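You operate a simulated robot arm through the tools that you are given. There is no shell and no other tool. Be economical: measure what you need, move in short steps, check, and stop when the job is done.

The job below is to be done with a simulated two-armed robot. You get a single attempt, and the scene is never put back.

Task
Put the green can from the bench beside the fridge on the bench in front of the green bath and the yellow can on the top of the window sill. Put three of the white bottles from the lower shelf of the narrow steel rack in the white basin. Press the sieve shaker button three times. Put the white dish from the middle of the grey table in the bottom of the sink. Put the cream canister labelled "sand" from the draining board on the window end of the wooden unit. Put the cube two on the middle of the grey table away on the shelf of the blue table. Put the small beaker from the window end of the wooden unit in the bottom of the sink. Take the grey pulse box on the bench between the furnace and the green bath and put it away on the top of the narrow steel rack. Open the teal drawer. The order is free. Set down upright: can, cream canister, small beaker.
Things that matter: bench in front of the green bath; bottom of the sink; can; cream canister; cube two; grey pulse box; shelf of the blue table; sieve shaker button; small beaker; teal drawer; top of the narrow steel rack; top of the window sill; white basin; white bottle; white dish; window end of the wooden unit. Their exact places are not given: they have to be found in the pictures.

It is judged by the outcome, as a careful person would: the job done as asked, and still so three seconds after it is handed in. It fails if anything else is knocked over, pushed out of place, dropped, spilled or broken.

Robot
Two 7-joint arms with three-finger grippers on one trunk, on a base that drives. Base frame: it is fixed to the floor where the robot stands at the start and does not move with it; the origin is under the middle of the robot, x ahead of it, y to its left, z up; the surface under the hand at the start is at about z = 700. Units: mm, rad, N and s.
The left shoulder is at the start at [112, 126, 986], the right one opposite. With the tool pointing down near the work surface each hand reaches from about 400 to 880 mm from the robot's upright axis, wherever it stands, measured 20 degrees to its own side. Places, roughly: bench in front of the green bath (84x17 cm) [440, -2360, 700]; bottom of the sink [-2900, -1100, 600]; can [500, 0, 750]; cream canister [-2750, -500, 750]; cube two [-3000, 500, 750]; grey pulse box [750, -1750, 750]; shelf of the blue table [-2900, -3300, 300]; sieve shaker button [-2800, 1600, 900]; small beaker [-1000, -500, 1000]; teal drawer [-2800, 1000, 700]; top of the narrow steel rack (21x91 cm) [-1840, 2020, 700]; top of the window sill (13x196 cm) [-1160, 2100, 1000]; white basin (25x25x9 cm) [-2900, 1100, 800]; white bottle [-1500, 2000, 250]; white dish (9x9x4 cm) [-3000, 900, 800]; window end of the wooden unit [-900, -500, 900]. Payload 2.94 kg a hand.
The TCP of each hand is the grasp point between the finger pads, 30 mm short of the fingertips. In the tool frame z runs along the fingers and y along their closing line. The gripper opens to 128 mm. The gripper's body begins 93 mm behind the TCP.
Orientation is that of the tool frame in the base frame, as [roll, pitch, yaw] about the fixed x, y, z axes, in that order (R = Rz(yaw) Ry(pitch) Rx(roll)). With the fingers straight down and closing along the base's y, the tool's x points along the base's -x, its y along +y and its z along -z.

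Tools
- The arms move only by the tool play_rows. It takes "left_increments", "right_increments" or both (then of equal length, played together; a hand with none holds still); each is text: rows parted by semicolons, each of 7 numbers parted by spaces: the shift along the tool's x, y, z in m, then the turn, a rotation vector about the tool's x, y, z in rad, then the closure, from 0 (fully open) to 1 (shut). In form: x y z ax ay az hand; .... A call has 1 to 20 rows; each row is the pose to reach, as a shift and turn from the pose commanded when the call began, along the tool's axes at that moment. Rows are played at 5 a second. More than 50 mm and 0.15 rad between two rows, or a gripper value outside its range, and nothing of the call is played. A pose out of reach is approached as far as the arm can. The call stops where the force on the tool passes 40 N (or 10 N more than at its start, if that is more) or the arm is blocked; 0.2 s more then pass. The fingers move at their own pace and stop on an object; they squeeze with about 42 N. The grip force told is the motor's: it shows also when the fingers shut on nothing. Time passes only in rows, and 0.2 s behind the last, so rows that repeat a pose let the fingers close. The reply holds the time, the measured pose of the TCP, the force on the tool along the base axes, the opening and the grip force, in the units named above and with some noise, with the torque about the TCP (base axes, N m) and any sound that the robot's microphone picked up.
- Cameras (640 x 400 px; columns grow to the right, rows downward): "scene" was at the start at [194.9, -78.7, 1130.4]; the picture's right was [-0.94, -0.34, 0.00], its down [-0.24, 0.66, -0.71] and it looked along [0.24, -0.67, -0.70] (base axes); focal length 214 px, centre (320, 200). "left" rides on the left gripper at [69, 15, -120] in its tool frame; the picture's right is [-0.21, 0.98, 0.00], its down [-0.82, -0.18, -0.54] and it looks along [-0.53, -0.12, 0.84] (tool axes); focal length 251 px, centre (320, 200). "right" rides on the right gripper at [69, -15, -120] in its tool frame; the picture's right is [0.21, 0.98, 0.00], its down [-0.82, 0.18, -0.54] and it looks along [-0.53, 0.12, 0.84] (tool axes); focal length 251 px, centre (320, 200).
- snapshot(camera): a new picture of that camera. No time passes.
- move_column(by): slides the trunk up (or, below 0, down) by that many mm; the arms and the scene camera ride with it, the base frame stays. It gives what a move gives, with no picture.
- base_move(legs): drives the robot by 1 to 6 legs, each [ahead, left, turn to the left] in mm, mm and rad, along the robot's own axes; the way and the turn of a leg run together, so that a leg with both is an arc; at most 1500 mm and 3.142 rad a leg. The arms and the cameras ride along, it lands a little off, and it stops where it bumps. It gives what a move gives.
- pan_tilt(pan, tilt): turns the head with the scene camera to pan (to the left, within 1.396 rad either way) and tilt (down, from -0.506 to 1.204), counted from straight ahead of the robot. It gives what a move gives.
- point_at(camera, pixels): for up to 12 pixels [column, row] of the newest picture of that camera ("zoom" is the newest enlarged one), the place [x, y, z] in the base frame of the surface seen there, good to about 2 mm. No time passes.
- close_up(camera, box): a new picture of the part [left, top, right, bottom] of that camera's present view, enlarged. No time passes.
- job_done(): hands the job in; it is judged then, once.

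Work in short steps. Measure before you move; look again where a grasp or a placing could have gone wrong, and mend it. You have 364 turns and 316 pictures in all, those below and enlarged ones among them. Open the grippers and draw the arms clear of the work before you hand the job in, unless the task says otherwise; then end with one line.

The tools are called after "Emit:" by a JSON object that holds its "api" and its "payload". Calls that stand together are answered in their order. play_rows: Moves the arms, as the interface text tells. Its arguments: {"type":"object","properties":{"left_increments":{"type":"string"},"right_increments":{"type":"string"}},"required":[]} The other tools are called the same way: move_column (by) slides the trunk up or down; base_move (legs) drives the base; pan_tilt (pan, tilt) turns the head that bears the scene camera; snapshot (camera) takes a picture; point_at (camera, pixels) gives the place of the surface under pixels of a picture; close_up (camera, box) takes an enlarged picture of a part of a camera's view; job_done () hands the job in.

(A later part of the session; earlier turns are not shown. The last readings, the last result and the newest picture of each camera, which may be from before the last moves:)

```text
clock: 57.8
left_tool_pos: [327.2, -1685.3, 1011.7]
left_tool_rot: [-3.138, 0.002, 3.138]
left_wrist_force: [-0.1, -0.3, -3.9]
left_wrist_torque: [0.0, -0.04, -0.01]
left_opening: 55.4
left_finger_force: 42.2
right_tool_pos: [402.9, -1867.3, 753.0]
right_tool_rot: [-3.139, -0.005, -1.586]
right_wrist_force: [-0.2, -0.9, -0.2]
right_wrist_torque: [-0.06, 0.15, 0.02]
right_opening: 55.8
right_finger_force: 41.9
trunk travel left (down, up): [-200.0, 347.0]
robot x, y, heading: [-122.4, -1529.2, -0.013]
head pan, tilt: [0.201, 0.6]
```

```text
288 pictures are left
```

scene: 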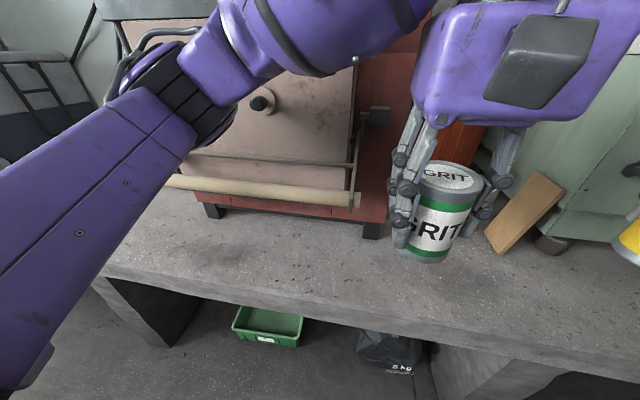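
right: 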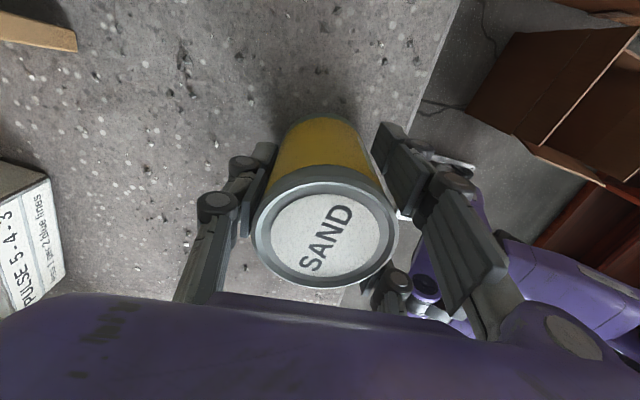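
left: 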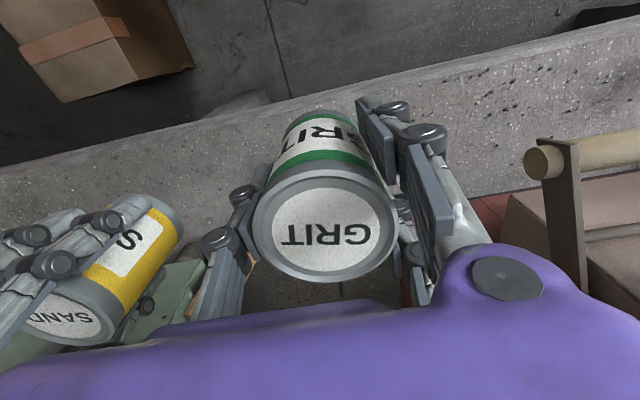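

Weight is taken by the bench. Release and rise; then the left hand puts the green can at (402,-1690).

Emit:
{"api": "play_rows", "payload": {"right_increments": "0 0 0 0 0 0 0;0 0 0 0 0 0 0;0 0 0 0 0 0 0;0 0 -0.05 0 0 0 0;0 0 -0.1 0 0 0 0;0 0 -0.15 0 0 0 0;0 0 -0.2 0 0 0 0;0 0 -0.25 0 0 0 0"}}

Emit:
{"api": "play_rows", "payload": {"left_increments": "-0.04 0 0 0 0 0 1;-0.074 0 0 0 0 0 1;-0.074 0 0.05 0 0 0 1;-0.074 0 0.1 0 0 0 1;-0.074 0 0.15 0 0 0 1;-0.074 0 0.195 0 0 0 1;-0.074 0 0.23 0 0 0 1;-0.074 0 0.244 0 0 0 1;-0.074 0 0.251 0 0 0 1;-0.074 0 0.254 0 0 0 1"}}

Emit:
{"api": "snapshot", "payload": {"camera": "left"}}

Emit:
{"api": "snapshot", "payload": {"camera": "scene"}}

```text
clock: 59.6
left_tool_pos: [329.3, -1685.4, 1011.4]
left_tool_rot: [-3.138, -0.001, 3.138]
left_wrist_force: [-0.2, -0.7, -5.1]
left_wrist_torque: [0.01, 0.06, 0.01]
left_opening: 55.4
left_finger_force: 42.6
right_tool_pos: [403.5, -1869.1, 1004.0]
right_tool_rot: [3.141, -0.001, -1.586]
right_wrist_force: [0.1, -0.4, 4.0]
right_wrist_torque: [-0.01, -0.03, 0.0]
right_opening: 128.0
right_finger_force: 0.1
trunk travel left (down, up): [-200.0, 347.0]
robot x, y, heading: [-122.6, -1528.0, -0.012]
head pan, tilt: [0.201, 0.6]
```

```text
clock: 61.8
left_tool_pos: [410.0, -1714.0, 830.6]
left_tool_rot: [-3.12, 0.158, 3.105]
left_wrist_force: [-0.1, -0.2, -4.5]
left_wrist_torque: [-0.02, 0.01, 0.02]
left_opening: 55.5
left_finger_force: 41.8
right_tool_pos: [390.8, -1876.9, 1005.0]
right_tool_rot: [-3.13, 0.006, -1.586]
right_wrist_force: [0.2, -0.8, -0.5]
right_wrist_torque: [0.07, -0.02, -0.03]
right_opening: 127.7
right_finger_force: 0.1
trunk travel left (down, up): [-200.0, 347.0]
robot x, y, heading: [-121.4, -1530.2, -0.014]
head pan, tilt: [0.201, 0.6]
stopped in row 10 (left hand): the arm was blocked; the commanded pose is now the measured one
```

```text
287 pictures are left
```

left: 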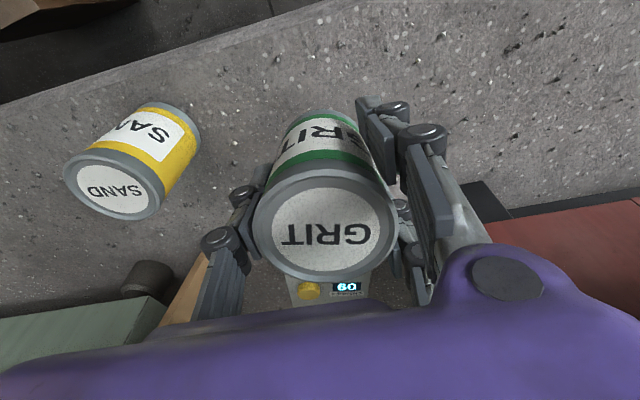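

```text
286 pictures are left
```

scene: 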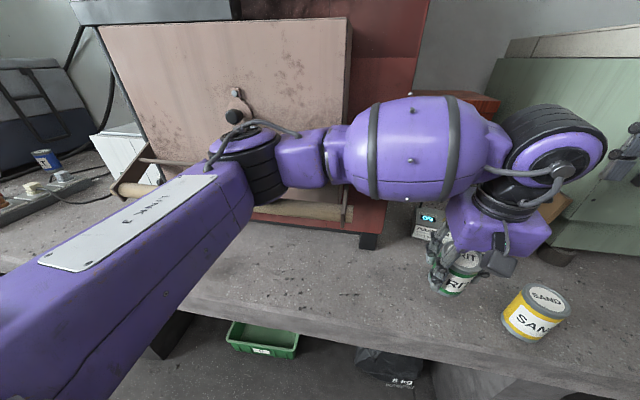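

The hands touched each other (or the forearm met the roller). Move the right hand away, and check the forearm vs roller.

Emit:
{"api": "play_rows", "payload": {"right_increments": "0.04 0.025 0 0 0 0 0;0.08 0.05 0 0 0 0 0;0.12 0.075 0 0 0 0 0;0.16 0.1 0 0 0 0 0;0.16 0.1 0 0 0 0 0"}}

Emit:
{"api": "point_at", "payload": {"camera": "scene", "pixels": [[265, 175], [305, 175], [310, 200], [280, 205], [330, 210], [345, 190], [410, 190], [260, 195], [250, 120], [465, 195]]}}

```text
clock: 63.0
left_tool_pos: [410.6, -1715.1, 830.9]
left_tool_rot: [-3.119, 0.152, 3.107]
left_wrist_force: [0.5, 0.0, -4.0]
left_wrist_torque: [-0.02, 0.03, 0.02]
left_opening: 55.2
left_finger_force: 41.7
right_tool_pos: [289.8, -2037.1, 1008.2]
right_tool_rot: [-3.13, 0.006, -1.587]
right_wrist_force: [0.2, 0.8, 0.3]
right_wrist_torque: [-0.01, -0.05, 0.02]
right_opening: 127.9
right_finger_force: 0.1
trunk travel left (down, up): [-200.0, 347.0]
robot x, y, heading: [-123.1, -1527.2, -0.009]
head pan, tilt: [0.201, 0.6]
```

```text
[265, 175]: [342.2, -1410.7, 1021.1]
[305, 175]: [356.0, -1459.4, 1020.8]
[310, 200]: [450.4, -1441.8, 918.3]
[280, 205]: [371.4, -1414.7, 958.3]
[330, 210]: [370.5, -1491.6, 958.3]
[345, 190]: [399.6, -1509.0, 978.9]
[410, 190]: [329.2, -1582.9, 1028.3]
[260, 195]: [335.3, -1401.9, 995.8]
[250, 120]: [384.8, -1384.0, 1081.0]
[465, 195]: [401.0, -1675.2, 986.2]
```

Elbow bottom (z≈1000) hovers just above the roller (z≈970). Raise the trunk by 170 mm to lift the elbow, then lower the hand again.

Emit:
{"api": "move_column", "payload": {"by": 170}}

Emit:
{"api": "snapshot", "payload": {"camera": "scene"}}

```text
clock: 64.1
left_tool_pos: [384.8, -1694.3, 816.3]
left_tool_rot: [-3.141, -0.057, 3.108]
left_wrist_force: [0.5, 0.2, -4.0]
left_wrist_torque: [0.0, -0.07, 0.0]
left_opening: 55.5
left_finger_force: 42.1
right_tool_pos: [302.8, -2029.8, 1092.5]
right_tool_rot: [-3.138, -0.007, -1.591]
right_wrist_force: [-0.5, 0.9, 1.1]
right_wrist_torque: [-0.05, -0.02, 0.02]
right_opening: 128.2
right_finger_force: 0.0
trunk travel left (down, up): [-287.0, 261.0]
robot x, y, heading: [-119.5, -1530.7, -0.017]
head pan, tilt: [0.201, 0.6]
stopped: the arm was blocked; the commanded pose is now the measured one
```

```text
285 pictures are left
```

scene: 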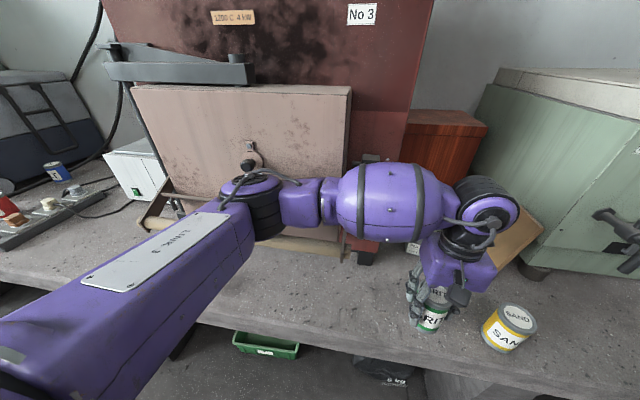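

The elbow caught under the furnace knob. Lower the trunk a bit to relieve it, then back the base away.

Emit:
{"api": "move_column", "payload": {"by": -70}}

Emit:
{"api": "snapshot", "payload": {"camera": "scene"}}

```text
clock: 65.2
left_tool_pos: [386.1, -1702.0, 807.9]
left_tool_rot: [-3.132, 0.077, 3.111]
left_wrist_force: [0.0, 0.4, -3.7]
left_wrist_torque: [0.01, 0.01, -0.02]
left_opening: 55.4
left_finger_force: 41.9
right_tool_pos: [276.0, -2032.6, 1032.2]
right_tool_rot: [-3.109, 0.003, -1.589]
right_wrist_force: [-0.1, 0.9, 0.4]
right_wrist_torque: [-0.02, -0.01, 0.0]
right_opening: 128.0
right_finger_force: 0.1
trunk travel left (down, up): [-217.0, 331.0]
robot x, y, heading: [-121.8, -1529.8, -0.013]
head pan, tilt: [0.201, 0.6]
```

```text
284 pictures are left
```

scene: 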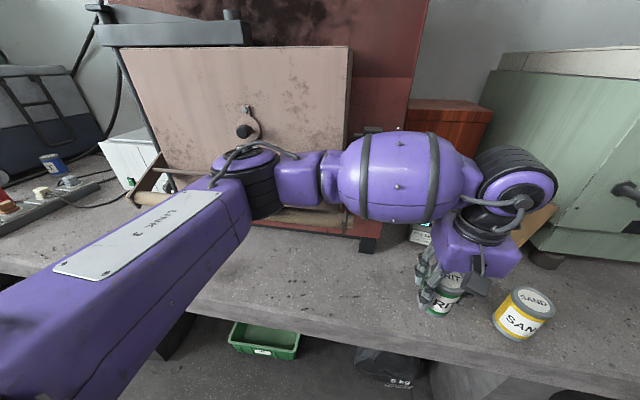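

Probably now lying on the roller; raise 35 mm to the middle, then back off.

Emit:
{"api": "move_column", "payload": {"by": 35}}

Emit:
{"api": "base_move", "payload": {"legs": [[-90, 0, 0]]}}

Emit:
{"api": "snapshot", "payload": {"camera": "scene"}}

```text
clock: 66.0
left_tool_pos: [378.7, -1702.7, 799.5]
left_tool_rot: [-3.136, -0.016, 3.104]
left_wrist_force: [0.1, 0.0, -3.8]
left_wrist_torque: [0.02, 0.03, -0.01]
left_opening: 55.4
left_finger_force: 42.1
right_tool_pos: [289.9, -2035.2, 1057.7]
right_tool_rot: [-3.127, 0.003, -1.594]
right_wrist_force: [-0.8, -0.1, -1.0]
right_wrist_torque: [0.0, 0.02, -0.03]
right_opening: 127.9
right_finger_force: 0.1
trunk travel left (down, up): [-252.0, 296.0]
robot x, y, heading: [-123.3, -1532.7, -0.016]
head pan, tilt: [0.201, 0.6]
```

```text
clock: 67.0
left_tool_pos: [294.6, -1690.4, 788.1]
left_tool_rot: [-3.14, -0.04, 3.117]
left_wrist_force: [-0.7, -0.1, -4.7]
left_wrist_torque: [0.0, -0.04, 0.03]
left_opening: 55.6
left_finger_force: 42.2
right_tool_pos: [208.6, -2027.5, 1057.9]
right_tool_rot: [-3.133, -0.004, -1.588]
right_wrist_force: [0.0, 0.4, 0.5]
right_wrist_torque: [0.01, -0.07, 0.0]
right_opening: 127.9
right_finger_force: 0.2
trunk travel left (down, up): [-252.0, 296.0]
robot x, y, heading: [-210.3, -1523.1, -0.013]
head pan, tilt: [0.201, 0.6]
```

```text
283 pictures are left
```

scene: 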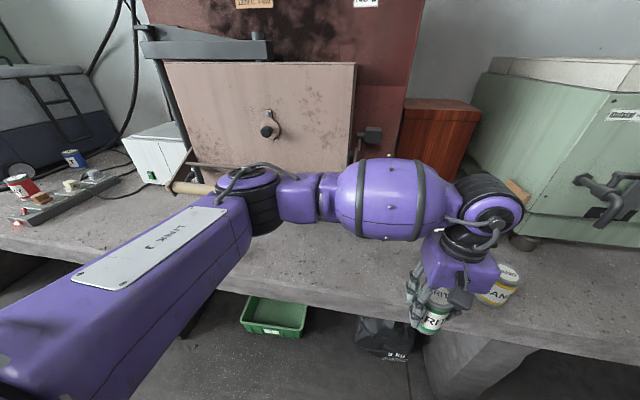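

Free now. Raise the trunk 110 mm here, then extend the left hand forward from further back.

Emit:
{"api": "move_column", "payload": {"by": 120}}

Emit:
{"api": "snapshot", "payload": {"camera": "scene"}}

```text
clock: 68.5
left_tool_pos: [295.0, -1691.8, 906.7]
left_tool_rot: [-3.14, -0.04, 3.117]
left_wrist_force: [0.5, -0.9, -4.6]
left_wrist_torque: [-0.04, 0.0, 0.01]
left_opening: 55.3
left_finger_force: 41.8
right_tool_pos: [210.4, -2028.7, 1177.4]
right_tool_rot: [-3.135, -0.002, -1.589]
right_wrist_force: [0.4, -0.3, -0.8]
right_wrist_torque: [-0.02, 0.02, 0.02]
right_opening: 128.0
right_finger_force: 0.0
trunk travel left (down, up): [-372.0, 176.0]
robot x, y, heading: [-210.2, -1527.1, -0.017]
head pan, tilt: [0.201, 0.6]
```

```text
282 pictures are left
```

scene: 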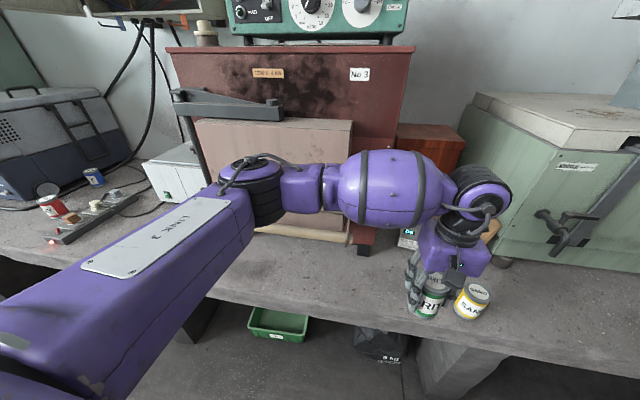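

Level and extend the left hand forward 105 mm at this height, then check the elbow.

Emit:
{"api": "play_rows", "payload": {"left_increments": "-0.035 0 0 0 -0.04 -0.02 1;-0.07 0 0 0 -0.04 -0.02 1;-0.105 0 0 0 -0.04 -0.02 1;-0.105 0 0 0 -0.04 -0.02 1"}}

Emit:
{"api": "snapshot", "payload": {"camera": "scene"}}

```text
clock: 69.5
left_tool_pos: [401.8, -1694.6, 904.8]
left_tool_rot: [-3.14, 0.001, 3.139]
left_wrist_force: [0.3, 0.1, -4.4]
left_wrist_torque: [0.01, 0.03, 0.0]
left_opening: 55.5
left_finger_force: 42.1
right_tool_pos: [208.6, -2027.4, 1179.4]
right_tool_rot: [-3.133, -0.003, -1.588]
right_wrist_force: [0.2, -0.5, -0.3]
right_wrist_torque: [-0.01, -0.02, 0.0]
right_opening: 128.1
right_finger_force: 0.2
trunk travel left (down, up): [-372.0, 176.0]
robot x, y, heading: [-209.7, -1526.4, -0.018]
head pan, tilt: [0.201, 0.6]
```

```text
281 pictures are left
```

scene: 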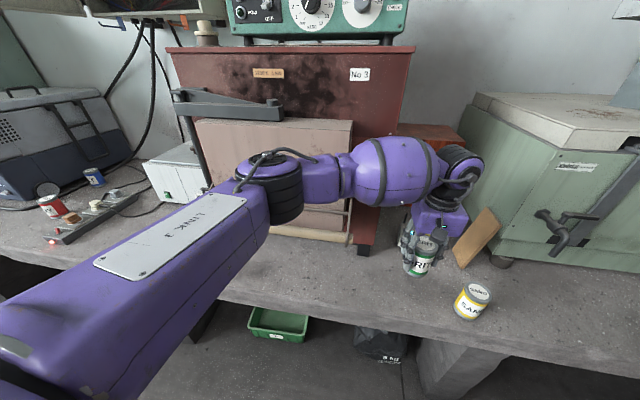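

Emit:
{"api": "point_at", "payload": {"camera": "scene", "pixels": [[285, 215], [290, 190], [300, 175], [270, 155], [320, 200], [390, 203], [320, 235], [272, 140], [385, 150]]}}

```text
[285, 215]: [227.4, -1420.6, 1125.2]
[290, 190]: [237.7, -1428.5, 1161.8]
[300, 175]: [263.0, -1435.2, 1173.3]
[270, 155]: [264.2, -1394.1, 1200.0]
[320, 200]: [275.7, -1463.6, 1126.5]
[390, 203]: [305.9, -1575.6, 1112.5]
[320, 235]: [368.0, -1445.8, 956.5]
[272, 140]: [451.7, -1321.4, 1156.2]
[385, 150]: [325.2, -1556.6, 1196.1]
```

The elbow is now well clear (x<300, z>1110). Lower the green can onto the bench.

Emit:
{"api": "play_rows", "payload": {"left_increments": "0 0 0.04 0 0 0 1;0 0 0.08 0 0 0 1;0 0 0.115 0 0 0 1;0 0 0.135 0 0 0 1;0 0 0.143 0 0 0 1;0 0 0.148 0 0 0 1;0 0 0.149 0 0 0 1"}}

Emit:
{"api": "snapshot", "payload": {"camera": "left"}}

```text
clock: 71.2
left_tool_pos: [399.9, -1693.1, 756.1]
left_tool_rot: [-3.141, 0.002, 3.137]
left_wrist_force: [-0.1, 0.6, 3.6]
left_wrist_torque: [0.28, 0.15, -0.06]
left_opening: 55.6
left_finger_force: 41.9
right_tool_pos: [210.0, -2027.4, 1178.3]
right_tool_rot: [-3.133, -0.005, -1.587]
right_wrist_force: [-0.2, -0.9, 0.5]
right_wrist_torque: [-0.03, 0.03, 0.0]
right_opening: 127.9
right_finger_force: 0.1
trunk travel left (down, up): [-372.0, 176.0]
robot x, y, heading: [-211.5, -1527.5, -0.014]
head pan, tilt: [0.201, 0.6]
```

```text
280 pictures are left
```

left: 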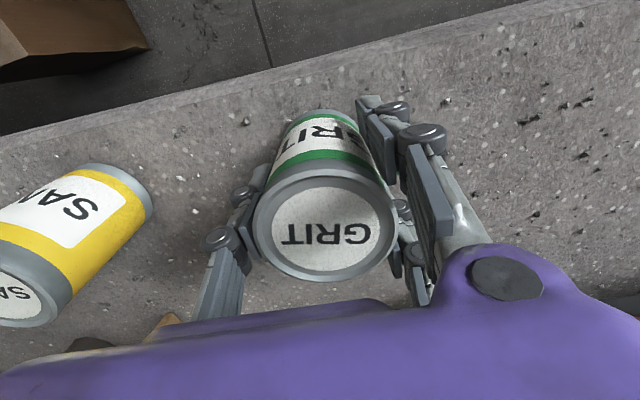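

Seated. Release, lift, and pull the left hand back and left.

Emit:
{"api": "play_rows", "payload": {"left_increments": "0 0 0 0 0 0 0;0 0 0 0 0 0 0;0 0 0 0 0 0 0;0 0 -0.05 0 0 0 0;0 0 -0.1 0 0 0 0;0 0 -0.15 0 0 0 0;0 0 -0.2 0 0 0 0;0.04 0 -0.22 0 0 0 0;0.08 0.02 -0.24 0 0 0 0;0.12 0.04 -0.25 0 0 0 0;0.15 0.08 -0.25 0 0 0 0;0.15 0.12 -0.25 0 0 0 0;0.15 0.16 -0.25 0 0 0 0;0.15 0.2 -0.25 0 0 0 0;0.15 0.24 -0.25 0 0 0 0"}}

Emit:
{"api": "move_column", "payload": {"by": -120}}

Emit:
{"api": "pan_tilt", "payload": {"pan": -0.4, "tilt": 0.7}}

Emit:
{"api": "snapshot", "payload": {"camera": "scene"}}

```text
clock: 74.3
left_tool_pos: [249.1, -1450.3, 1004.5]
left_tool_rot: [-3.139, 0.0, 3.136]
left_wrist_force: [0.3, 0.5, -0.1]
left_wrist_torque: [0.02, 0.01, 0.02]
left_opening: 128.1
left_finger_force: 0.0
right_tool_pos: [208.9, -2026.5, 1179.5]
right_tool_rot: [-3.133, -0.007, -1.588]
right_wrist_force: [-0.7, -0.3, 0.2]
right_wrist_torque: [-0.04, -0.03, 0.01]
right_opening: 128.0
right_finger_force: 0.0
trunk travel left (down, up): [-372.0, 176.0]
robot x, y, heading: [-213.0, -1527.1, -0.018]
head pan, tilt: [0.201, 0.6]
```

```text
clock: 75.8
left_tool_pos: [250.0, -1452.1, 884.4]
left_tool_rot: [-3.14, 0.002, 3.138]
left_wrist_force: [-0.5, -0.7, 0.7]
left_wrist_torque: [-0.02, 0.01, -0.04]
left_opening: 128.0
left_finger_force: 0.0
right_tool_pos: [210.1, -2027.7, 1059.0]
right_tool_rot: [-3.133, -0.002, -1.589]
right_wrist_force: [-0.2, 0.0, 0.0]
right_wrist_torque: [-0.01, -0.04, 0.01]
right_opening: 127.8
right_finger_force: 0.1
trunk travel left (down, up): [-252.0, 296.0]
robot x, y, heading: [-210.2, -1525.5, -0.014]
head pan, tilt: [0.201, 0.6]
```

```text
clock: 76.8
left_tool_pos: [251.1, -1452.9, 884.8]
left_tool_rot: [-3.141, -0.001, 3.139]
left_wrist_force: [-0.3, -0.7, 0.1]
left_wrist_torque: [0.0, 0.0, 0.01]
left_opening: 127.9
left_finger_force: 0.1
right_tool_pos: [209.3, -2028.3, 1059.2]
right_tool_rot: [-3.133, -0.002, -1.587]
right_wrist_force: [-1.4, 0.7, -0.2]
right_wrist_torque: [-0.01, 0.0, -0.02]
right_opening: 127.9
right_finger_force: 0.0
trunk travel left (down, up): [-252.0, 296.0]
robot x, y, heading: [-211.1, -1524.5, -0.014]
head pan, tilt: [-0.4, 0.7]
```

```text
279 pictures are left
```

scene: 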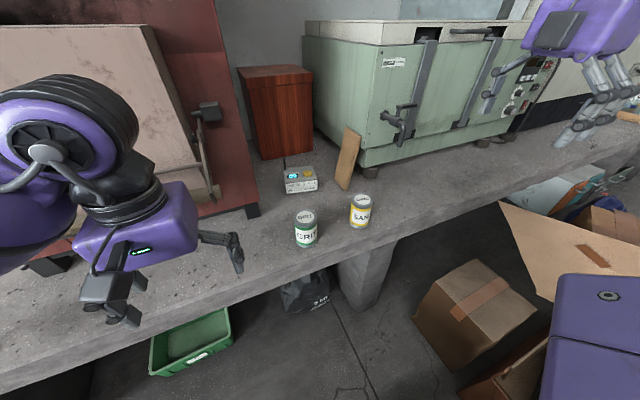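

Left hand up and back; base ahead 60 mm; then the right hand goes to the green can.

Emit:
{"api": "play_rows", "payload": {"left_increments": "0.03 0 -0.03 0 0 0 0;0.06 0 -0.06 0 0 0 0;0.09 0 -0.09 0 0 0 0;0.09 0 -0.12 0 0 0 0"}}

Emit:
{"api": "base_move", "payload": {"legs": [[60, 0, 0]]}}

Emit:
{"api": "snapshot", "payload": {"camera": "scene"}}

```text
clock: 77.8
left_tool_pos: [161.2, -1453.1, 1004.3]
left_tool_rot: [-3.139, -0.002, 3.138]
left_wrist_force: [0.6, 0.1, 0.1]
left_wrist_torque: [0.0, 0.02, 0.01]
left_opening: 128.3
left_finger_force: 0.2
right_tool_pos: [209.3, -2028.0, 1058.1]
right_tool_rot: [-3.131, -0.004, -1.589]
right_wrist_force: [-0.4, -0.8, -0.2]
right_wrist_torque: [-0.03, 0.0, -0.01]
right_opening: 128.0
right_finger_force: 0.1
trunk travel left (down, up): [-252.0, 296.0]
robot x, y, heading: [-208.5, -1526.9, -0.013]
head pan, tilt: [-0.4, 0.7]
```

```text
clock: 78.8
left_tool_pos: [220.8, -1453.9, 1003.2]
left_tool_rot: [-3.14, 0.001, 3.139]
left_wrist_force: [-0.2, -0.3, -0.6]
left_wrist_torque: [0.01, 0.05, 0.04]
left_opening: 127.9
left_finger_force: 0.0
right_tool_pos: [270.7, -2029.9, 1057.6]
right_tool_rot: [-3.137, -0.003, -1.589]
right_wrist_force: [0.8, 0.1, -0.8]
right_wrist_torque: [-0.01, 0.05, 0.0]
right_opening: 128.1
right_finger_force: 0.0
trunk travel left (down, up): [-252.0, 296.0]
robot x, y, heading: [-148.9, -1528.4, -0.015]
head pan, tilt: [-0.4, 0.7]
```

```text
278 pictures are left
```

scene: 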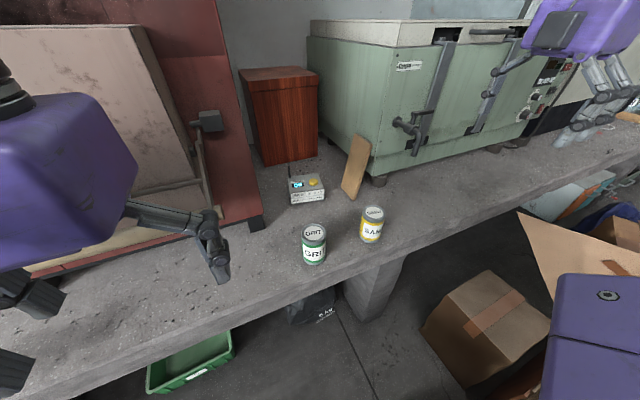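

Bring the right hand above the green can.

Emit:
{"api": "play_rows", "payload": {"right_increments": "-0.042 -0.015 0 0 0 -0.018 0;-0.085 -0.031 0 0 0 -0.018 0;-0.127 -0.046 0 0 0 -0.018 0;-0.17 -0.062 0 0 0 -0.018 0;-0.212 -0.077 0 0 0 -0.018 0;-0.254 -0.092 0 0 0 -0.018 0;-0.297 -0.108 0 0 0 -0.018 0;-0.339 -0.123 0 0 0 -0.018 0;-0.339 -0.123 0.04 0 0 -0.018 0;-0.339 -0.123 0.08 0 0 -0.018 0;-0.339 -0.123 0.12 0 0 -0.018 0;-0.339 -0.123 0.16 0 0 -0.018 0;-0.339 -0.123 0.16 0 0 -0.018 0"}}

Emit:
{"api": "snapshot", "payload": {"camera": "right"}}

```text
clock: 81.6
left_tool_pos: [220.9, -1453.4, 1003.0]
left_tool_rot: [-3.14, 0.001, 3.137]
left_wrist_force: [0.6, -0.7, 0.3]
left_wrist_torque: [0.0, 0.01, 0.01]
left_opening: 127.9
left_finger_force: 0.0
right_tool_pos: [397.0, -1690.8, 899.2]
right_tool_rot: [-3.134, -0.003, -1.57]
right_wrist_force: [0.3, 0.3, 0.1]
right_wrist_torque: [0.0, -0.02, -0.04]
right_opening: 128.3
right_finger_force: 0.1
trunk travel left (down, up): [-252.0, 296.0]
robot x, y, heading: [-150.1, -1526.6, -0.018]
head pan, tilt: [-0.4, 0.7]
```

```text
277 pictures are left
```

right: 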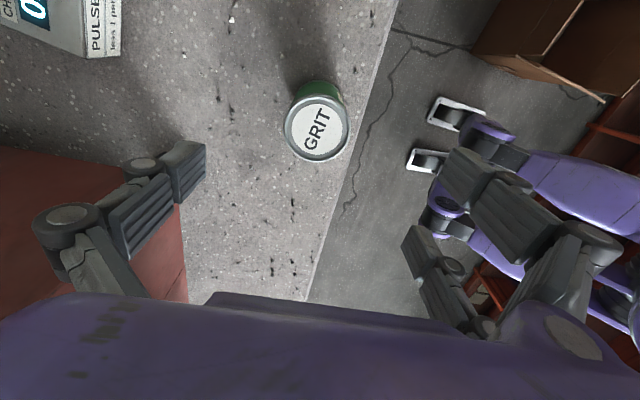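

Centred on the lid (318,128). Lower, grip and lift.

Emit:
{"api": "play_rows", "payload": {"right_increments": "0.002 -0.003 0.05 0 0 0 0;0.002 -0.003 0.1 0 0 0 0;0.002 -0.003 0.144 0 0 0 0;0.002 -0.003 0.144 0 0 0 0;0.002 -0.003 0.144 0 0 0 1;0.002 -0.003 0.144 0 0 0 1;0.002 -0.003 0.144 0 0 0 1;0.002 -0.003 0.144 0 0 0 1;0.002 -0.003 0.1 0 0 0 1;0.002 -0.003 0.05 0 0 0 1;0.002 -0.003 0 0 0 0 1;0.002 -0.003 -0.05 0 0 0 1;0.002 -0.003 -0.05 0 0 0 1"}}

Emit:
{"api": "snapshot", "payload": {"camera": "right"}}

```text
refused: row 1 steps farther than a row can; nothing moved
```

```text
276 pictures are left
```

right: 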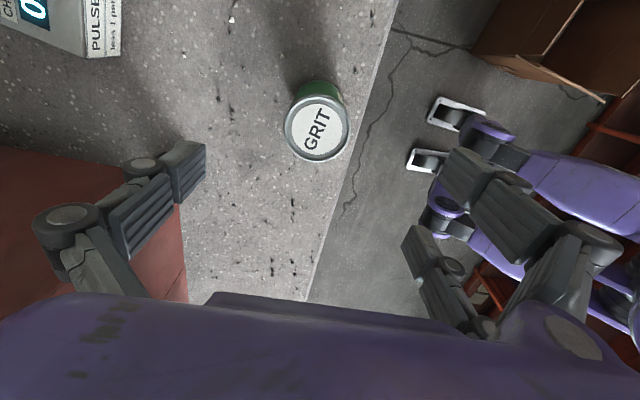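

Same with steps below 50 mm.

Emit:
{"api": "play_rows", "payload": {"right_increments": "0.002 -0.003 0.048 0 0 0 0;0.002 -0.003 0.096 0 0 0 0;0.002 -0.003 0.144 0 0 0 0;0.002 -0.003 0.144 0 0 0 0;0.002 -0.003 0.144 0 0 0 1;0.002 -0.003 0.144 0 0 0 1;0.002 -0.003 0.144 0 0 0 1;0.002 -0.003 0.144 0 0 0 1;0.002 -0.003 0.1 0 0 0 1;0.002 -0.003 0.052 0 0 0 1;0.002 -0.003 0.004 0 0 0 1;0.002 -0.003 -0.044 0 0 0 1;0.002 -0.003 -0.044 0 0 0 1"}}

Emit:
{"api": "snapshot", "payload": {"camera": "right"}}

```text
clock: 84.4
left_tool_pos: [221.3, -1453.7, 1003.2]
left_tool_rot: [-3.14, 0.001, 3.137]
left_wrist_force: [0.5, 0.3, 0.0]
left_wrist_torque: [-0.01, 0.02, -0.03]
left_opening: 128.2
left_finger_force: 0.1
right_tool_pos: [403.1, -1695.1, 942.8]
right_tool_rot: [-3.134, -0.004, -1.571]
right_wrist_force: [-0.5, 0.3, -3.8]
right_wrist_torque: [-0.03, 0.03, -0.01]
right_opening: 57.7
right_finger_force: 42.1
trunk travel left (down, up): [-252.0, 296.0]
robot x, y, heading: [-156.3, -1531.7, -0.012]
head pan, tilt: [-0.4, 0.7]
```

```text
275 pictures are left
```

right: 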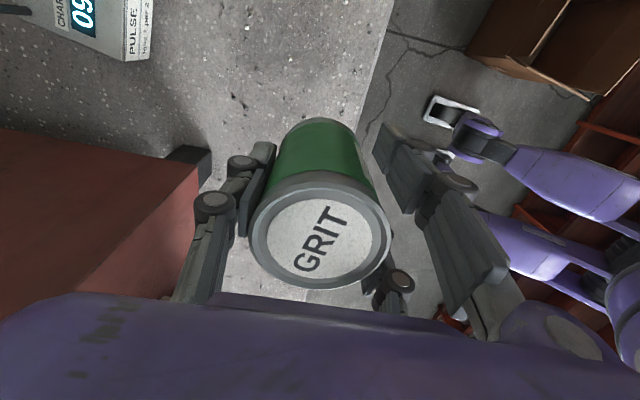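

Carry the green can right to about (430,-2110) and lower it.

Emit:
{"api": "play_rows", "payload": {"right_increments": "0.046 -0.003 0 0 0 0 1;0.092 -0.006 0 0 0 0 1;0.138 -0.009 0 0 0 0 1;0.184 -0.012 0 0 0 0 1;0.23 -0.015 0 0 0 0 1;0.276 -0.018 0 0 0 0 1;0.322 -0.021 0 0 0 0 1;0.368 -0.024 0 0 0 0 1;0.414 -0.027 0 0 0 0 1;0.414 -0.027 0.04 0 0 0 1;0.414 -0.027 0.08 0 0 0 1;0.414 -0.027 0.12 0 0 0 1;0.414 -0.027 0.155 0 0 0 1;0.414 -0.027 0.172 0 0 0 1;0.414 -0.027 0.181 0 0 0 1;0.414 -0.027 0.184 0 0 0 1;0.414 -0.027 0.186 0 0 0 1"}}

Emit:
{"api": "snapshot", "payload": {"camera": "right"}}

Emit:
{"api": "snapshot", "payload": {"camera": "scene"}}

```text
clock: 86.0
left_tool_pos: [220.6, -1454.6, 1004.9]
left_tool_rot: [-3.14, -0.002, 3.139]
left_wrist_force: [0.4, 0.4, 0.4]
left_wrist_torque: [0.04, 0.04, 0.0]
left_opening: 127.9
left_finger_force: 0.1
right_tool_pos: [420.0, -1988.0, 943.4]
right_tool_rot: [3.136, 0.014, -1.547]
right_wrist_force: [-5.7, 5.1, -4.0]
right_wrist_torque: [-0.23, -0.23, 0.03]
right_opening: 57.8
right_finger_force: 42.3
trunk travel left (down, up): [-252.0, 296.0]
robot x, y, heading: [-152.7, -1527.9, -0.017]
head pan, tilt: [-0.4, 0.7]
stopped in row 7 (right hand): the force on the tool passed its limit at 68 N (the readings are from after the stop); the commanded pose is now the measured one
```

```text
274 pictures are left
```

right: 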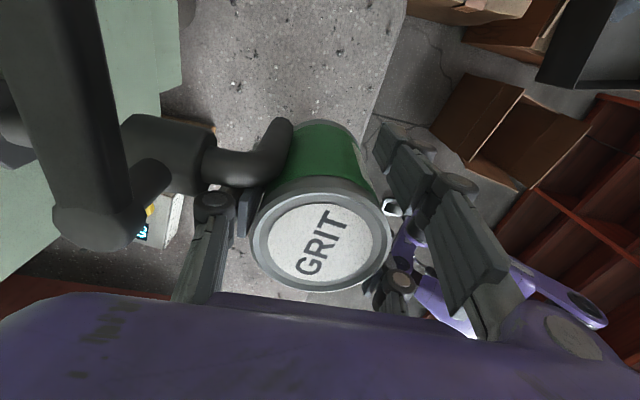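

```text
273 pictures are left
```

scene: 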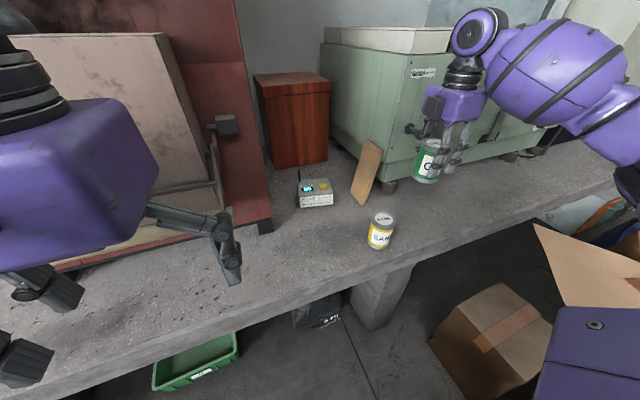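

The can touched the bath's latch. Measure the latch.

Emit:
{"api": "point_at", "payload": {"camera": "right", "pixels": [[280, 130], [240, 165], [160, 140], [80, 200], [270, 165], [120, 160], [210, 130]]}}

```text
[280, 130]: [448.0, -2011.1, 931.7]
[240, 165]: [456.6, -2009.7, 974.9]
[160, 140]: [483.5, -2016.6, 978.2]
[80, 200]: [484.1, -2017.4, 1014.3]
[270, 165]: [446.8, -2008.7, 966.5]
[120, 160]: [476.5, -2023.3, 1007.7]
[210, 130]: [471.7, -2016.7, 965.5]
```

Latch protrudes to x≈440 at y≈-2010…-2040, z>920. I go around it: back out, pass at x≈320, then forward at y≈-2130.

Emit:
{"api": "play_rows", "payload": {"right_increments": "-0.04 0 0 0.006 0.014 0.024 1;-0.04 0.049 0 0.006 0.014 0.024 1;-0.04 0.098 0 0.006 0.014 0.024 1;0.005 0.1 0 0.006 0.014 0.024 1;0.05 0.1 0 0.006 0.014 0.024 1;0.095 0.1 0 0.006 0.014 0.024 1;0.142 0.1 0 0.006 0.014 0.024 1;0.142 0.06 0 0.006 0.014 0.024 1;0.142 0.03 0 0.006 0.014 0.024 1;0.142 0.01 0 0.006 0.014 0.024 1;0.142 0.01 0 0.006 0.014 0.024 1"}}

Emit:
{"api": "snapshot", "payload": {"camera": "right"}}

Emit:
{"api": "snapshot", "payload": {"camera": "scene"}}

```text
clock: 88.4
left_tool_pos: [219.6, -1454.8, 1004.1]
left_tool_rot: [-3.141, -0.001, 3.138]
left_wrist_force: [0.2, -1.1, -0.4]
left_wrist_torque: [0.04, -0.02, -0.04]
left_opening: 128.1
left_finger_force: 0.0
right_tool_pos: [413.2, -2133.6, 941.7]
right_tool_rot: [-3.141, -0.002, -1.574]
right_wrist_force: [-1.0, 0.0, -4.6]
right_wrist_torque: [0.04, -0.08, 0.02]
right_opening: 58.0
right_finger_force: 42.2
trunk travel left (down, up): [-252.0, 296.0]
robot x, y, heading: [-153.2, -1529.6, -0.02]
head pan, tilt: [-0.4, 0.7]
```

```text
272 pictures are left
```

right: 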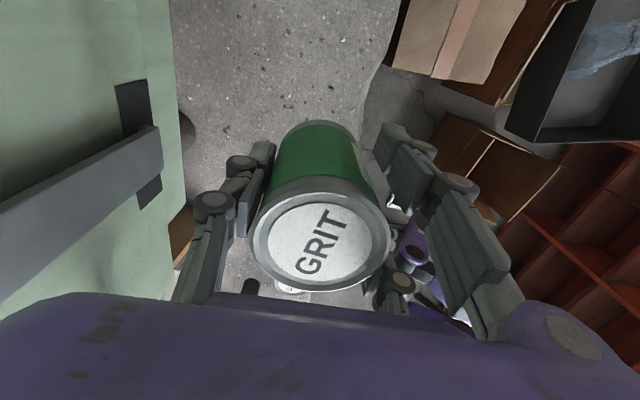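

```text
271 pictures are left
```

scene: 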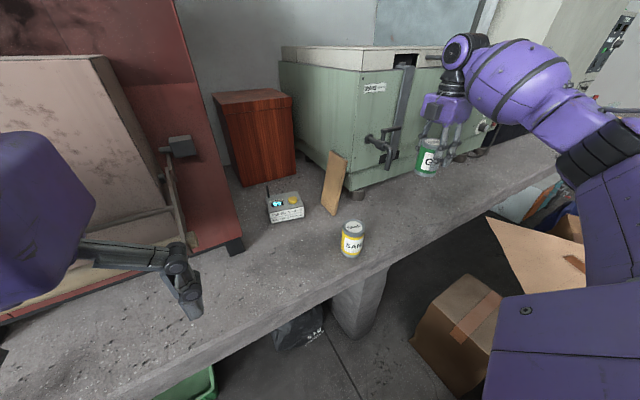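

Clear of the latch. Lower the can.

Emit:
{"api": "play_rows", "payload": {"right_increments": "0 0.005 0.04 0 0 0 1;0 0.005 0.08 0 0 0 1;0 0.005 0.12 0 0 0 1;0 0.005 0.155 0 0 0 1;0 0.005 0.17 0 0 0 1;0 0.005 0.178 0 0 0 1;0 0.005 0.182 0 0 0 1;0 0.005 0.185 0 0 0 1"}}

Emit:
{"api": "snapshot", "payload": {"camera": "right"}}

```text
clock: 90.2
left_tool_pos: [220.9, -1454.5, 1004.5]
left_tool_rot: [-3.141, 0.001, 3.139]
left_wrist_force: [0.2, 0.3, -0.3]
left_wrist_torque: [0.0, 0.01, 0.03]
left_opening: 128.1
left_finger_force: 0.0
right_tool_pos: [410.8, -2131.8, 756.9]
right_tool_rot: [-3.137, -0.001, -1.575]
right_wrist_force: [-0.5, 0.4, -3.3]
right_wrist_torque: [0.01, 0.0, -0.03]
right_opening: 58.2
right_finger_force: 42.2
trunk travel left (down, up): [-252.0, 296.0]
robot x, y, heading: [-150.8, -1527.4, -0.015]
head pan, tilt: [-0.4, 0.7]
```

```text
270 pictures are left
```

right: 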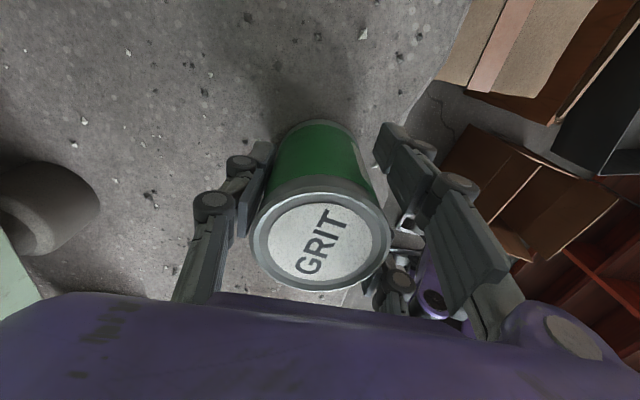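

Weight still in the hand (-3.3 N); lower a few mm more in 1 mm steps.

Emit:
{"api": "play_rows", "payload": {"right_increments": "0 0 0.001 0 0 0 1;0 0 0.002 0 0 0 1;0 0 0.003 0 0 0 1;0 0 0.004 0 0 0 1"}}

```text
clock: 91.2
left_tool_pos: [219.4, -1452.7, 1004.4]
left_tool_rot: [-3.136, 0.003, 3.139]
left_wrist_force: [0.4, 0.5, 0.1]
left_wrist_torque: [-0.02, 0.01, 0.01]
left_opening: 128.1
left_finger_force: 0.1
right_tool_pos: [408.9, -2130.7, 756.7]
right_tool_rot: [-3.132, -0.002, -1.575]
right_wrist_force: [0.4, -2.4, 19.6]
right_wrist_torque: [0.59, 0.39, -0.03]
right_opening: 58.0
right_finger_force: 42.2
trunk travel left (down, up): [-252.0, 296.0]
robot x, y, heading: [-150.2, -1528.3, -0.01]
head pan, tilt: [-0.4, 0.7]
```

Seated. Ease off, release, rise to z≈870, back out to x≈310 and up.

Emit:
{"api": "play_rows", "payload": {"right_increments": "0 0 -0.003 0 0 0 1;0 0 -0.003 0 0 0 0;0 0 -0.003 0 0 0 0;0 0 -0.003 0 0 0 0;0 0 -0.04 0 0 0 0;0 0 -0.08 0 0 0 0;0 0 -0.115 0 0 0 0;0 0.04 -0.115 0 0 0 0;0 0.08 -0.115 0 0 0 0;0 0.1 -0.15 0 0 0 0;0 0.1 -0.19 0 0 0 0;-0.04 0.1 -0.19 0 0 0 0;-0.08 0.1 -0.19 0 0 0 0;-0.12 0.1 -0.19 0 0 0 0;-0.16 0.1 -0.19 0 0 0 0;-0.2 0.1 -0.19 0 0 0 0;-0.23 0.08 -0.19 0 0 0 0;-0.262 0.045 -0.19 0 0 0 0;-0.262 0.007 -0.19 0 0 0 0;-0.262 0.007 -0.19 0 0 0 0"}}

Emit:
{"api": "snapshot", "payload": {"camera": "right"}}

Emit:
{"api": "snapshot", "payload": {"camera": "scene"}}

```text
clock: 95.4
left_tool_pos: [219.2, -1454.9, 1005.4]
left_tool_rot: [-3.14, 0.003, 3.137]
left_wrist_force: [-0.2, -0.6, -0.3]
left_wrist_torque: [-0.01, -0.02, 0.0]
left_opening: 128.1
left_finger_force: 0.1
right_tool_pos: [402.6, -1870.0, 941.3]
right_tool_rot: [-3.138, -0.002, -1.574]
right_wrist_force: [0.2, -0.8, -0.3]
right_wrist_torque: [0.0, -0.03, -0.04]
right_opening: 127.9
right_finger_force: 0.1
trunk travel left (down, up): [-252.0, 296.0]
robot x, y, heading: [-153.2, -1526.8, -0.017]
head pan, tilt: [-0.4, 0.7]
```

```text
269 pictures are left
```

right: 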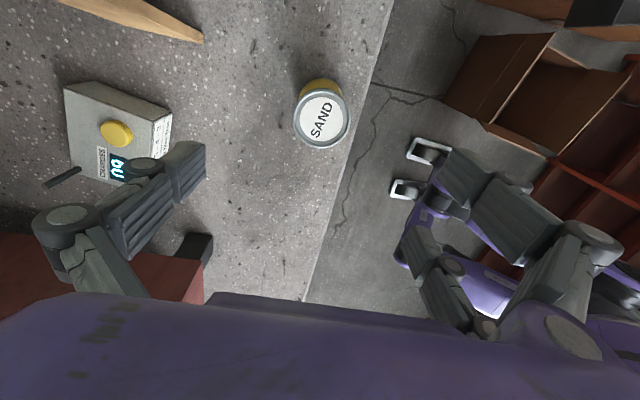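

```text
268 pictures are left
```

scene: 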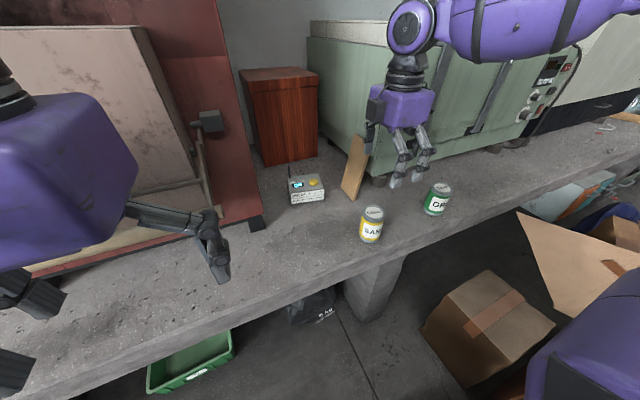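

Yellow lid centred. Grip it and move it to (400,-1692), where the left hand can reach it safely.

Emit:
{"api": "play_rows", "payload": {"right_increments": "0 0 0.048 0 0 0 0;0 0 0.096 0 0 0 0;0 0 0.144 0 0 0 0;0 0 0.188 0 0 0 0;0 0 0.188 0 0 0 1;0 0 0.188 0 0 0 1;0 0 0.188 0 0 0 1;0 0 0.188 0 0 0 1;0 0 0.145 0 0 0 1;0 0 0.13 0 0 0 1;-0.045 0 0.13 0 0 0 1;-0.09 0 0.13 0 0 0 1;-0.135 0 0.13 0 0 0 1;-0.178 0 0.13 0 0 0 1;-0.178 0 0.15 0 0 0 1;-0.178 0 0.175 0 0 0 1;-0.178 0 0.185 0 0 0 1;-0.178 0 0.188 0 0 0 1"}}

Emit:
{"api": "snapshot", "payload": {"camera": "right"}}

```text
clock: 99.2
left_tool_pos: [221.8, -1454.8, 1004.0]
left_tool_rot: [-3.14, 0.001, 3.138]
left_wrist_force: [0.1, -0.2, -0.1]
left_wrist_torque: [0.0, 0.02, 0.05]
left_opening: 127.6
left_finger_force: 0.0
right_tool_pos: [404.3, -1692.6, 751.9]
right_tool_rot: [-3.138, 0.0, -1.575]
right_wrist_force: [-0.8, -0.8, -2.9]
right_wrist_torque: [-0.01, 0.03, 0.0]
right_opening: 56.3
right_finger_force: 42.0
trunk travel left (down, up): [-252.0, 296.0]
robot x, y, heading: [-152.2, -1529.4, -0.015]
head pan, tilt: [-0.4, 0.7]
```

```text
267 pictures are left
```

right: 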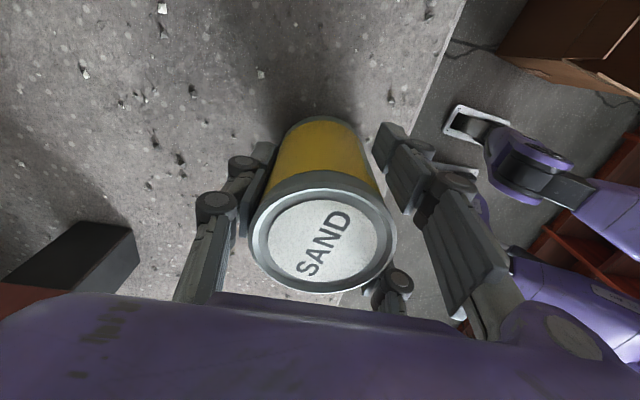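

Lower 2 mm more, release, rise.

Emit:
{"api": "play_rows", "payload": {"right_increments": "0 0 0.001 0 0 0 1;0 0 0.002 0 0 0 1;0 0 0.002 0 0 0 0;0 0 0.002 0 0 0 0;0 0 0.002 0 0 0 0;0 0 -0.04 0 0 0 0;0 0 -0.085 0 0 0 0;0 0 -0.13 0 0 0 0;0 0 -0.175 0 0 0 0;0.03 -0.03 -0.19 0 0 0 0;0.06 -0.06 -0.19 0 0 0 0;0.06 -0.1 -0.19 0 0 0 0"}}

Emit:
{"api": "snapshot", "payload": {"camera": "right"}}

Emit:
{"api": "close_up", "payload": {"camera": "scene", "box": [240, 120, 440, 260]}}

```text
clock: 101.8
left_tool_pos: [221.0, -1454.8, 1003.5]
left_tool_rot: [-3.139, 0.002, 3.134]
left_wrist_force: [1.0, -0.4, -1.2]
left_wrist_torque: [0.04, 0.08, 0.02]
left_opening: 128.2
left_finger_force: 0.1
right_tool_pos: [503.4, -1749.1, 944.0]
right_tool_rot: [3.141, 0.0, -1.573]
right_wrist_force: [-0.3, 1.3, 0.7]
right_wrist_torque: [-0.01, 0.04, 0.02]
right_opening: 127.7
right_finger_force: 0.1
trunk travel left (down, up): [-252.0, 296.0]
robot x, y, heading: [-153.7, -1524.7, -0.014]
head pan, tilt: [-0.4, 0.7]
```

```text
266 pictures are left
```

right: 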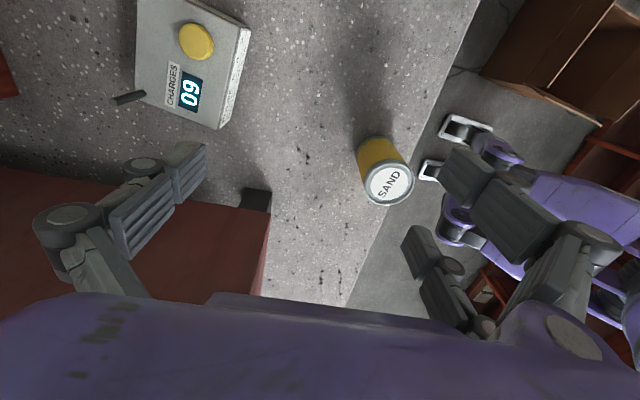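

```text
2.86 times, centred on (340, 190) of scene
```

zoom: 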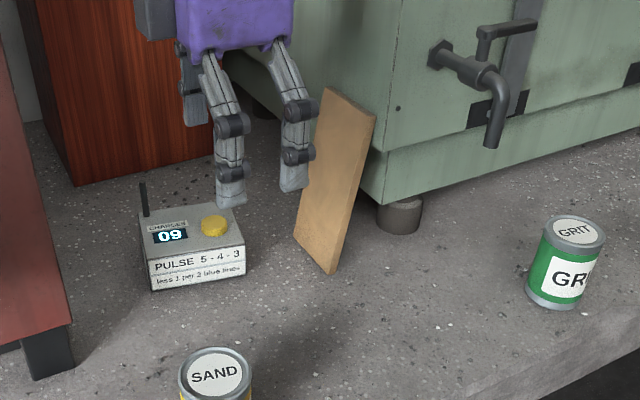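

Both cans stand. Measure the box's top corners and antenna.

Emit:
{"api": "point_at", "payload": {"camera": "right", "pixels": [[246, 28], [216, 120], [139, 90], [145, 3], [118, 100], [196, 42], [222, 127], [170, 100]]}}

Emit:
{"api": "point_at", "payload": {"camera": "zoom", "pixels": [[143, 186], [213, 222], [232, 208], [148, 216], [150, 248], [244, 240], [330, 92], [300, 235], [335, 270]]}}

```text
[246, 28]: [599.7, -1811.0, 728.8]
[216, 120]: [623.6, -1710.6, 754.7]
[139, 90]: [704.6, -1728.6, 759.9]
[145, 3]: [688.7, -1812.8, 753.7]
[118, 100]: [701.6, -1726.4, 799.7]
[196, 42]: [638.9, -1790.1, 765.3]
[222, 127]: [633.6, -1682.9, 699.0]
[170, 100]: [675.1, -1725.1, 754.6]
```

```text
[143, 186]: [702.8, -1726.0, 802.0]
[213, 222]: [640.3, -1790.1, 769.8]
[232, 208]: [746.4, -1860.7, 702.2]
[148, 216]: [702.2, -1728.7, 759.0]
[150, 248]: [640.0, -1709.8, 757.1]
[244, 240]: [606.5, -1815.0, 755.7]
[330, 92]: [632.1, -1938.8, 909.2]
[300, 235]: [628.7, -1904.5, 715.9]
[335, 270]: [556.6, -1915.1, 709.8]
```

Box: centre ≈(658,-1771), depth axis (0.975,-0.22), about 82×109 mm. Turn the hand +0.22 about its axis and hover above it.

Emit:
{"api": "play_rows", "payload": {"right_increments": "0.005 -0.035 0 0 0 0.05 0;0.01 -0.07 0 0 0 0.1 0;0.015 -0.105 0 0 0 0.15 0;0.02 -0.14 0 0 0 0.2 0;0.022 -0.155 0.03 0 0 0.222 0;0.022 -0.155 0.06 0 0 0.222 0;0.022 -0.155 0.06 0 0 0.222 0"}}

Emit:
{"api": "snapshot", "payload": {"camera": "right"}}

```text
clock: 103.4
left_tool_pos: [219.7, -1454.2, 1004.6]
left_tool_rot: [-3.138, 0.003, 3.137]
left_wrist_force: [1.1, 0.3, 0.2]
left_wrist_torque: [-0.03, -0.04, -0.02]
left_opening: 128.3
left_finger_force: 0.1
right_tool_pos: [555.5, -1841.7, 876.4]
right_tool_rot: [-3.136, 0.001, -1.795]
right_wrist_force: [0.9, 0.8, -0.1]
right_wrist_torque: [-0.02, 0.01, -0.03]
right_opening: 128.1
right_finger_force: 0.0
right hand out of reach, approached as far as the arm can: row 1, 2, 3, 4, 5, 6, 7
trunk travel left (down, up): [-252.0, 296.0]
robot x, y, heading: [-150.4, -1528.3, -0.02]
head pan, tilt: [-0.4, 0.7]
```

```text
264 pictures are left
```

right: 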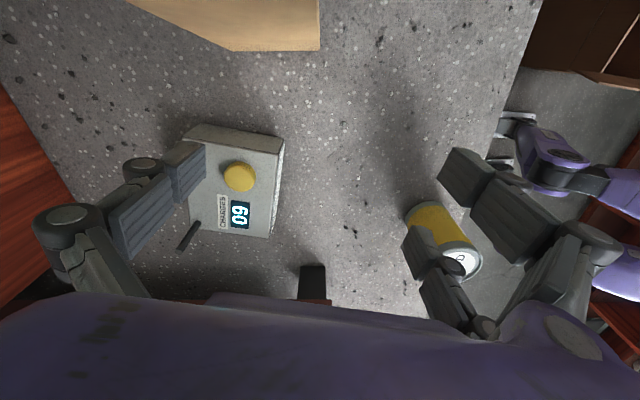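

Out of reach from here; I lift the right hand back a bit and look at the left arm's clearance to drive forward.

Emit:
{"api": "play_rows", "payload": {"right_increments": "0 0.03 -0.03 0 0 0 0;0 0.06 -0.06 0 0 0 0;0 0.06 -0.09 0 0 0 0"}}

Emit:
{"api": "pan_tilt", "payload": {"pan": 0.8, "tilt": 0.5}}

Emit:
{"api": "snapshot", "payload": {"camera": "scene"}}

```text
clock: 104.2
left_tool_pos: [220.3, -1453.4, 1003.2]
left_tool_rot: [-3.14, 0.001, 3.138]
left_wrist_force: [0.6, 0.7, -0.3]
left_wrist_torque: [0.01, 0.02, -0.01]
left_opening: 127.8
left_finger_force: 0.0
right_tool_pos: [497.9, -1831.3, 962.1]
right_tool_rot: [-3.14, -0.002, -1.795]
right_wrist_force: [-0.6, 0.0, 0.1]
right_wrist_torque: [0.0, 0.0, 0.0]
right_opening: 128.1
right_finger_force: 0.1
trunk travel left (down, up): [-252.0, 296.0]
robot x, y, heading: [-148.5, -1525.6, -0.017]
head pan, tilt: [-0.4, 0.7]
```

```text
clock: 105.6
left_tool_pos: [220.6, -1452.7, 1005.1]
left_tool_rot: [-3.14, 0.001, 3.139]
left_wrist_force: [-0.9, -0.7, 0.1]
left_wrist_torque: [0.02, 0.01, -0.02]
left_opening: 127.8
left_finger_force: 0.0
right_tool_pos: [498.0, -1830.2, 962.2]
right_tool_rot: [-3.139, 0.0, -1.797]
right_wrist_force: [-0.2, 0.5, -0.2]
right_wrist_torque: [0.03, 0.02, -0.01]
right_opening: 127.9
right_finger_force: 0.1
trunk travel left (down, up): [-252.0, 296.0]
robot x, y, heading: [-151.3, -1527.0, -0.014]
head pan, tilt: [0.799, 0.499]
```

```text
263 pictures are left
```

scene: 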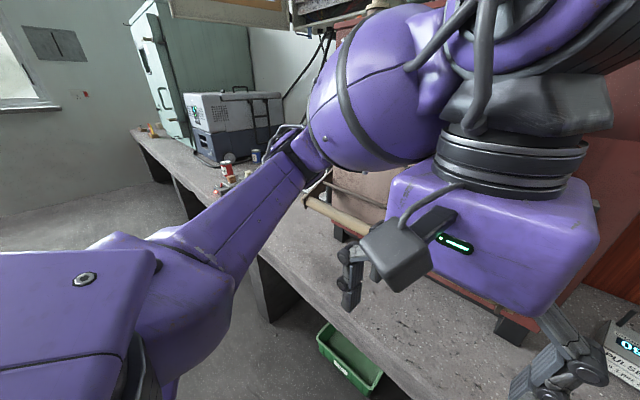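

Emit:
{"api": "point_at", "payload": {"camera": "scene", "pixels": [[310, 155], [290, 140], [315, 100], [370, 60], [330, 205], [600, 210], [370, 35], [560, 60], [440, 100]]}}

```text
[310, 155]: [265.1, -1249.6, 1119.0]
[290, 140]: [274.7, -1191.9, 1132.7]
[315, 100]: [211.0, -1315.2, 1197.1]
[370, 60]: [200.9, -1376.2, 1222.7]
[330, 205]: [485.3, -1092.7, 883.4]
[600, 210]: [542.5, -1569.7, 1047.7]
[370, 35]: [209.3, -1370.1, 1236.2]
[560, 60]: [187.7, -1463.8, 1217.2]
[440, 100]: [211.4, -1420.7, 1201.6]
```

The left elbow (x≈275) allows about 80 mm forward. Drive 85 mm.

Emit:
{"api": "base_move", "payload": {"legs": [[85, 0, 0]]}}

Emit:
{"api": "snapshot", "payload": {"camera": "right"}}

```text
clock: 106.7
left_tool_pos: [304.1, -1455.7, 1005.7]
left_tool_rot: [-3.14, 0.002, 3.138]
left_wrist_force: [-0.1, -0.2, 0.7]
left_wrist_torque: [-0.01, 0.0, -0.03]
left_opening: 128.2
left_finger_force: 0.0
right_tool_pos: [582.1, -1832.5, 964.5]
right_tool_rot: [-3.137, 0.002, -1.796]
right_wrist_force: [0.1, -0.4, 0.3]
right_wrist_torque: [0.02, 0.0, 0.02]
right_opening: 127.9
right_finger_force: 0.1
trunk travel left (down, up): [-252.0, 296.0]
robot x, y, heading: [-66.1, -1530.8, -0.016]
head pan, tilt: [0.799, 0.499]
```

```text
262 pictures are left
```

right: 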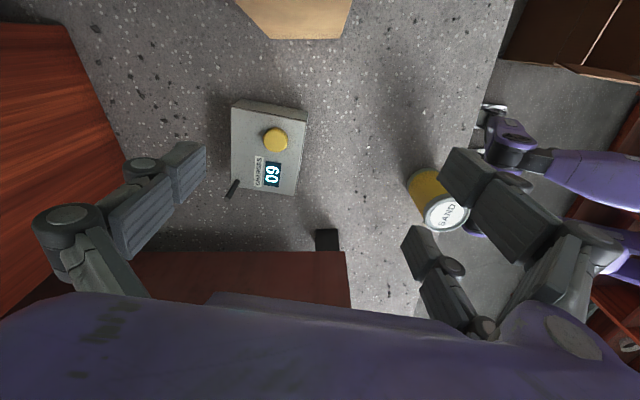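

Measure the box again from here.

Emit:
{"api": "point_at", "payload": {"camera": "right", "pixels": [[233, 115], [302, 124], [294, 190], [233, 176], [276, 139], [236, 183], [267, 150], [238, 102], [306, 108]]}}

```text
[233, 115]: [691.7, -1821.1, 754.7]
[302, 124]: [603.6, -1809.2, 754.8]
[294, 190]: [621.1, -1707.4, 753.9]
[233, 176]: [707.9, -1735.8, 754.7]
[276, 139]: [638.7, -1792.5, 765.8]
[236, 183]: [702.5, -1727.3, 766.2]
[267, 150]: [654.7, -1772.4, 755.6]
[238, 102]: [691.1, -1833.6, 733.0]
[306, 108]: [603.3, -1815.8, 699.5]
```

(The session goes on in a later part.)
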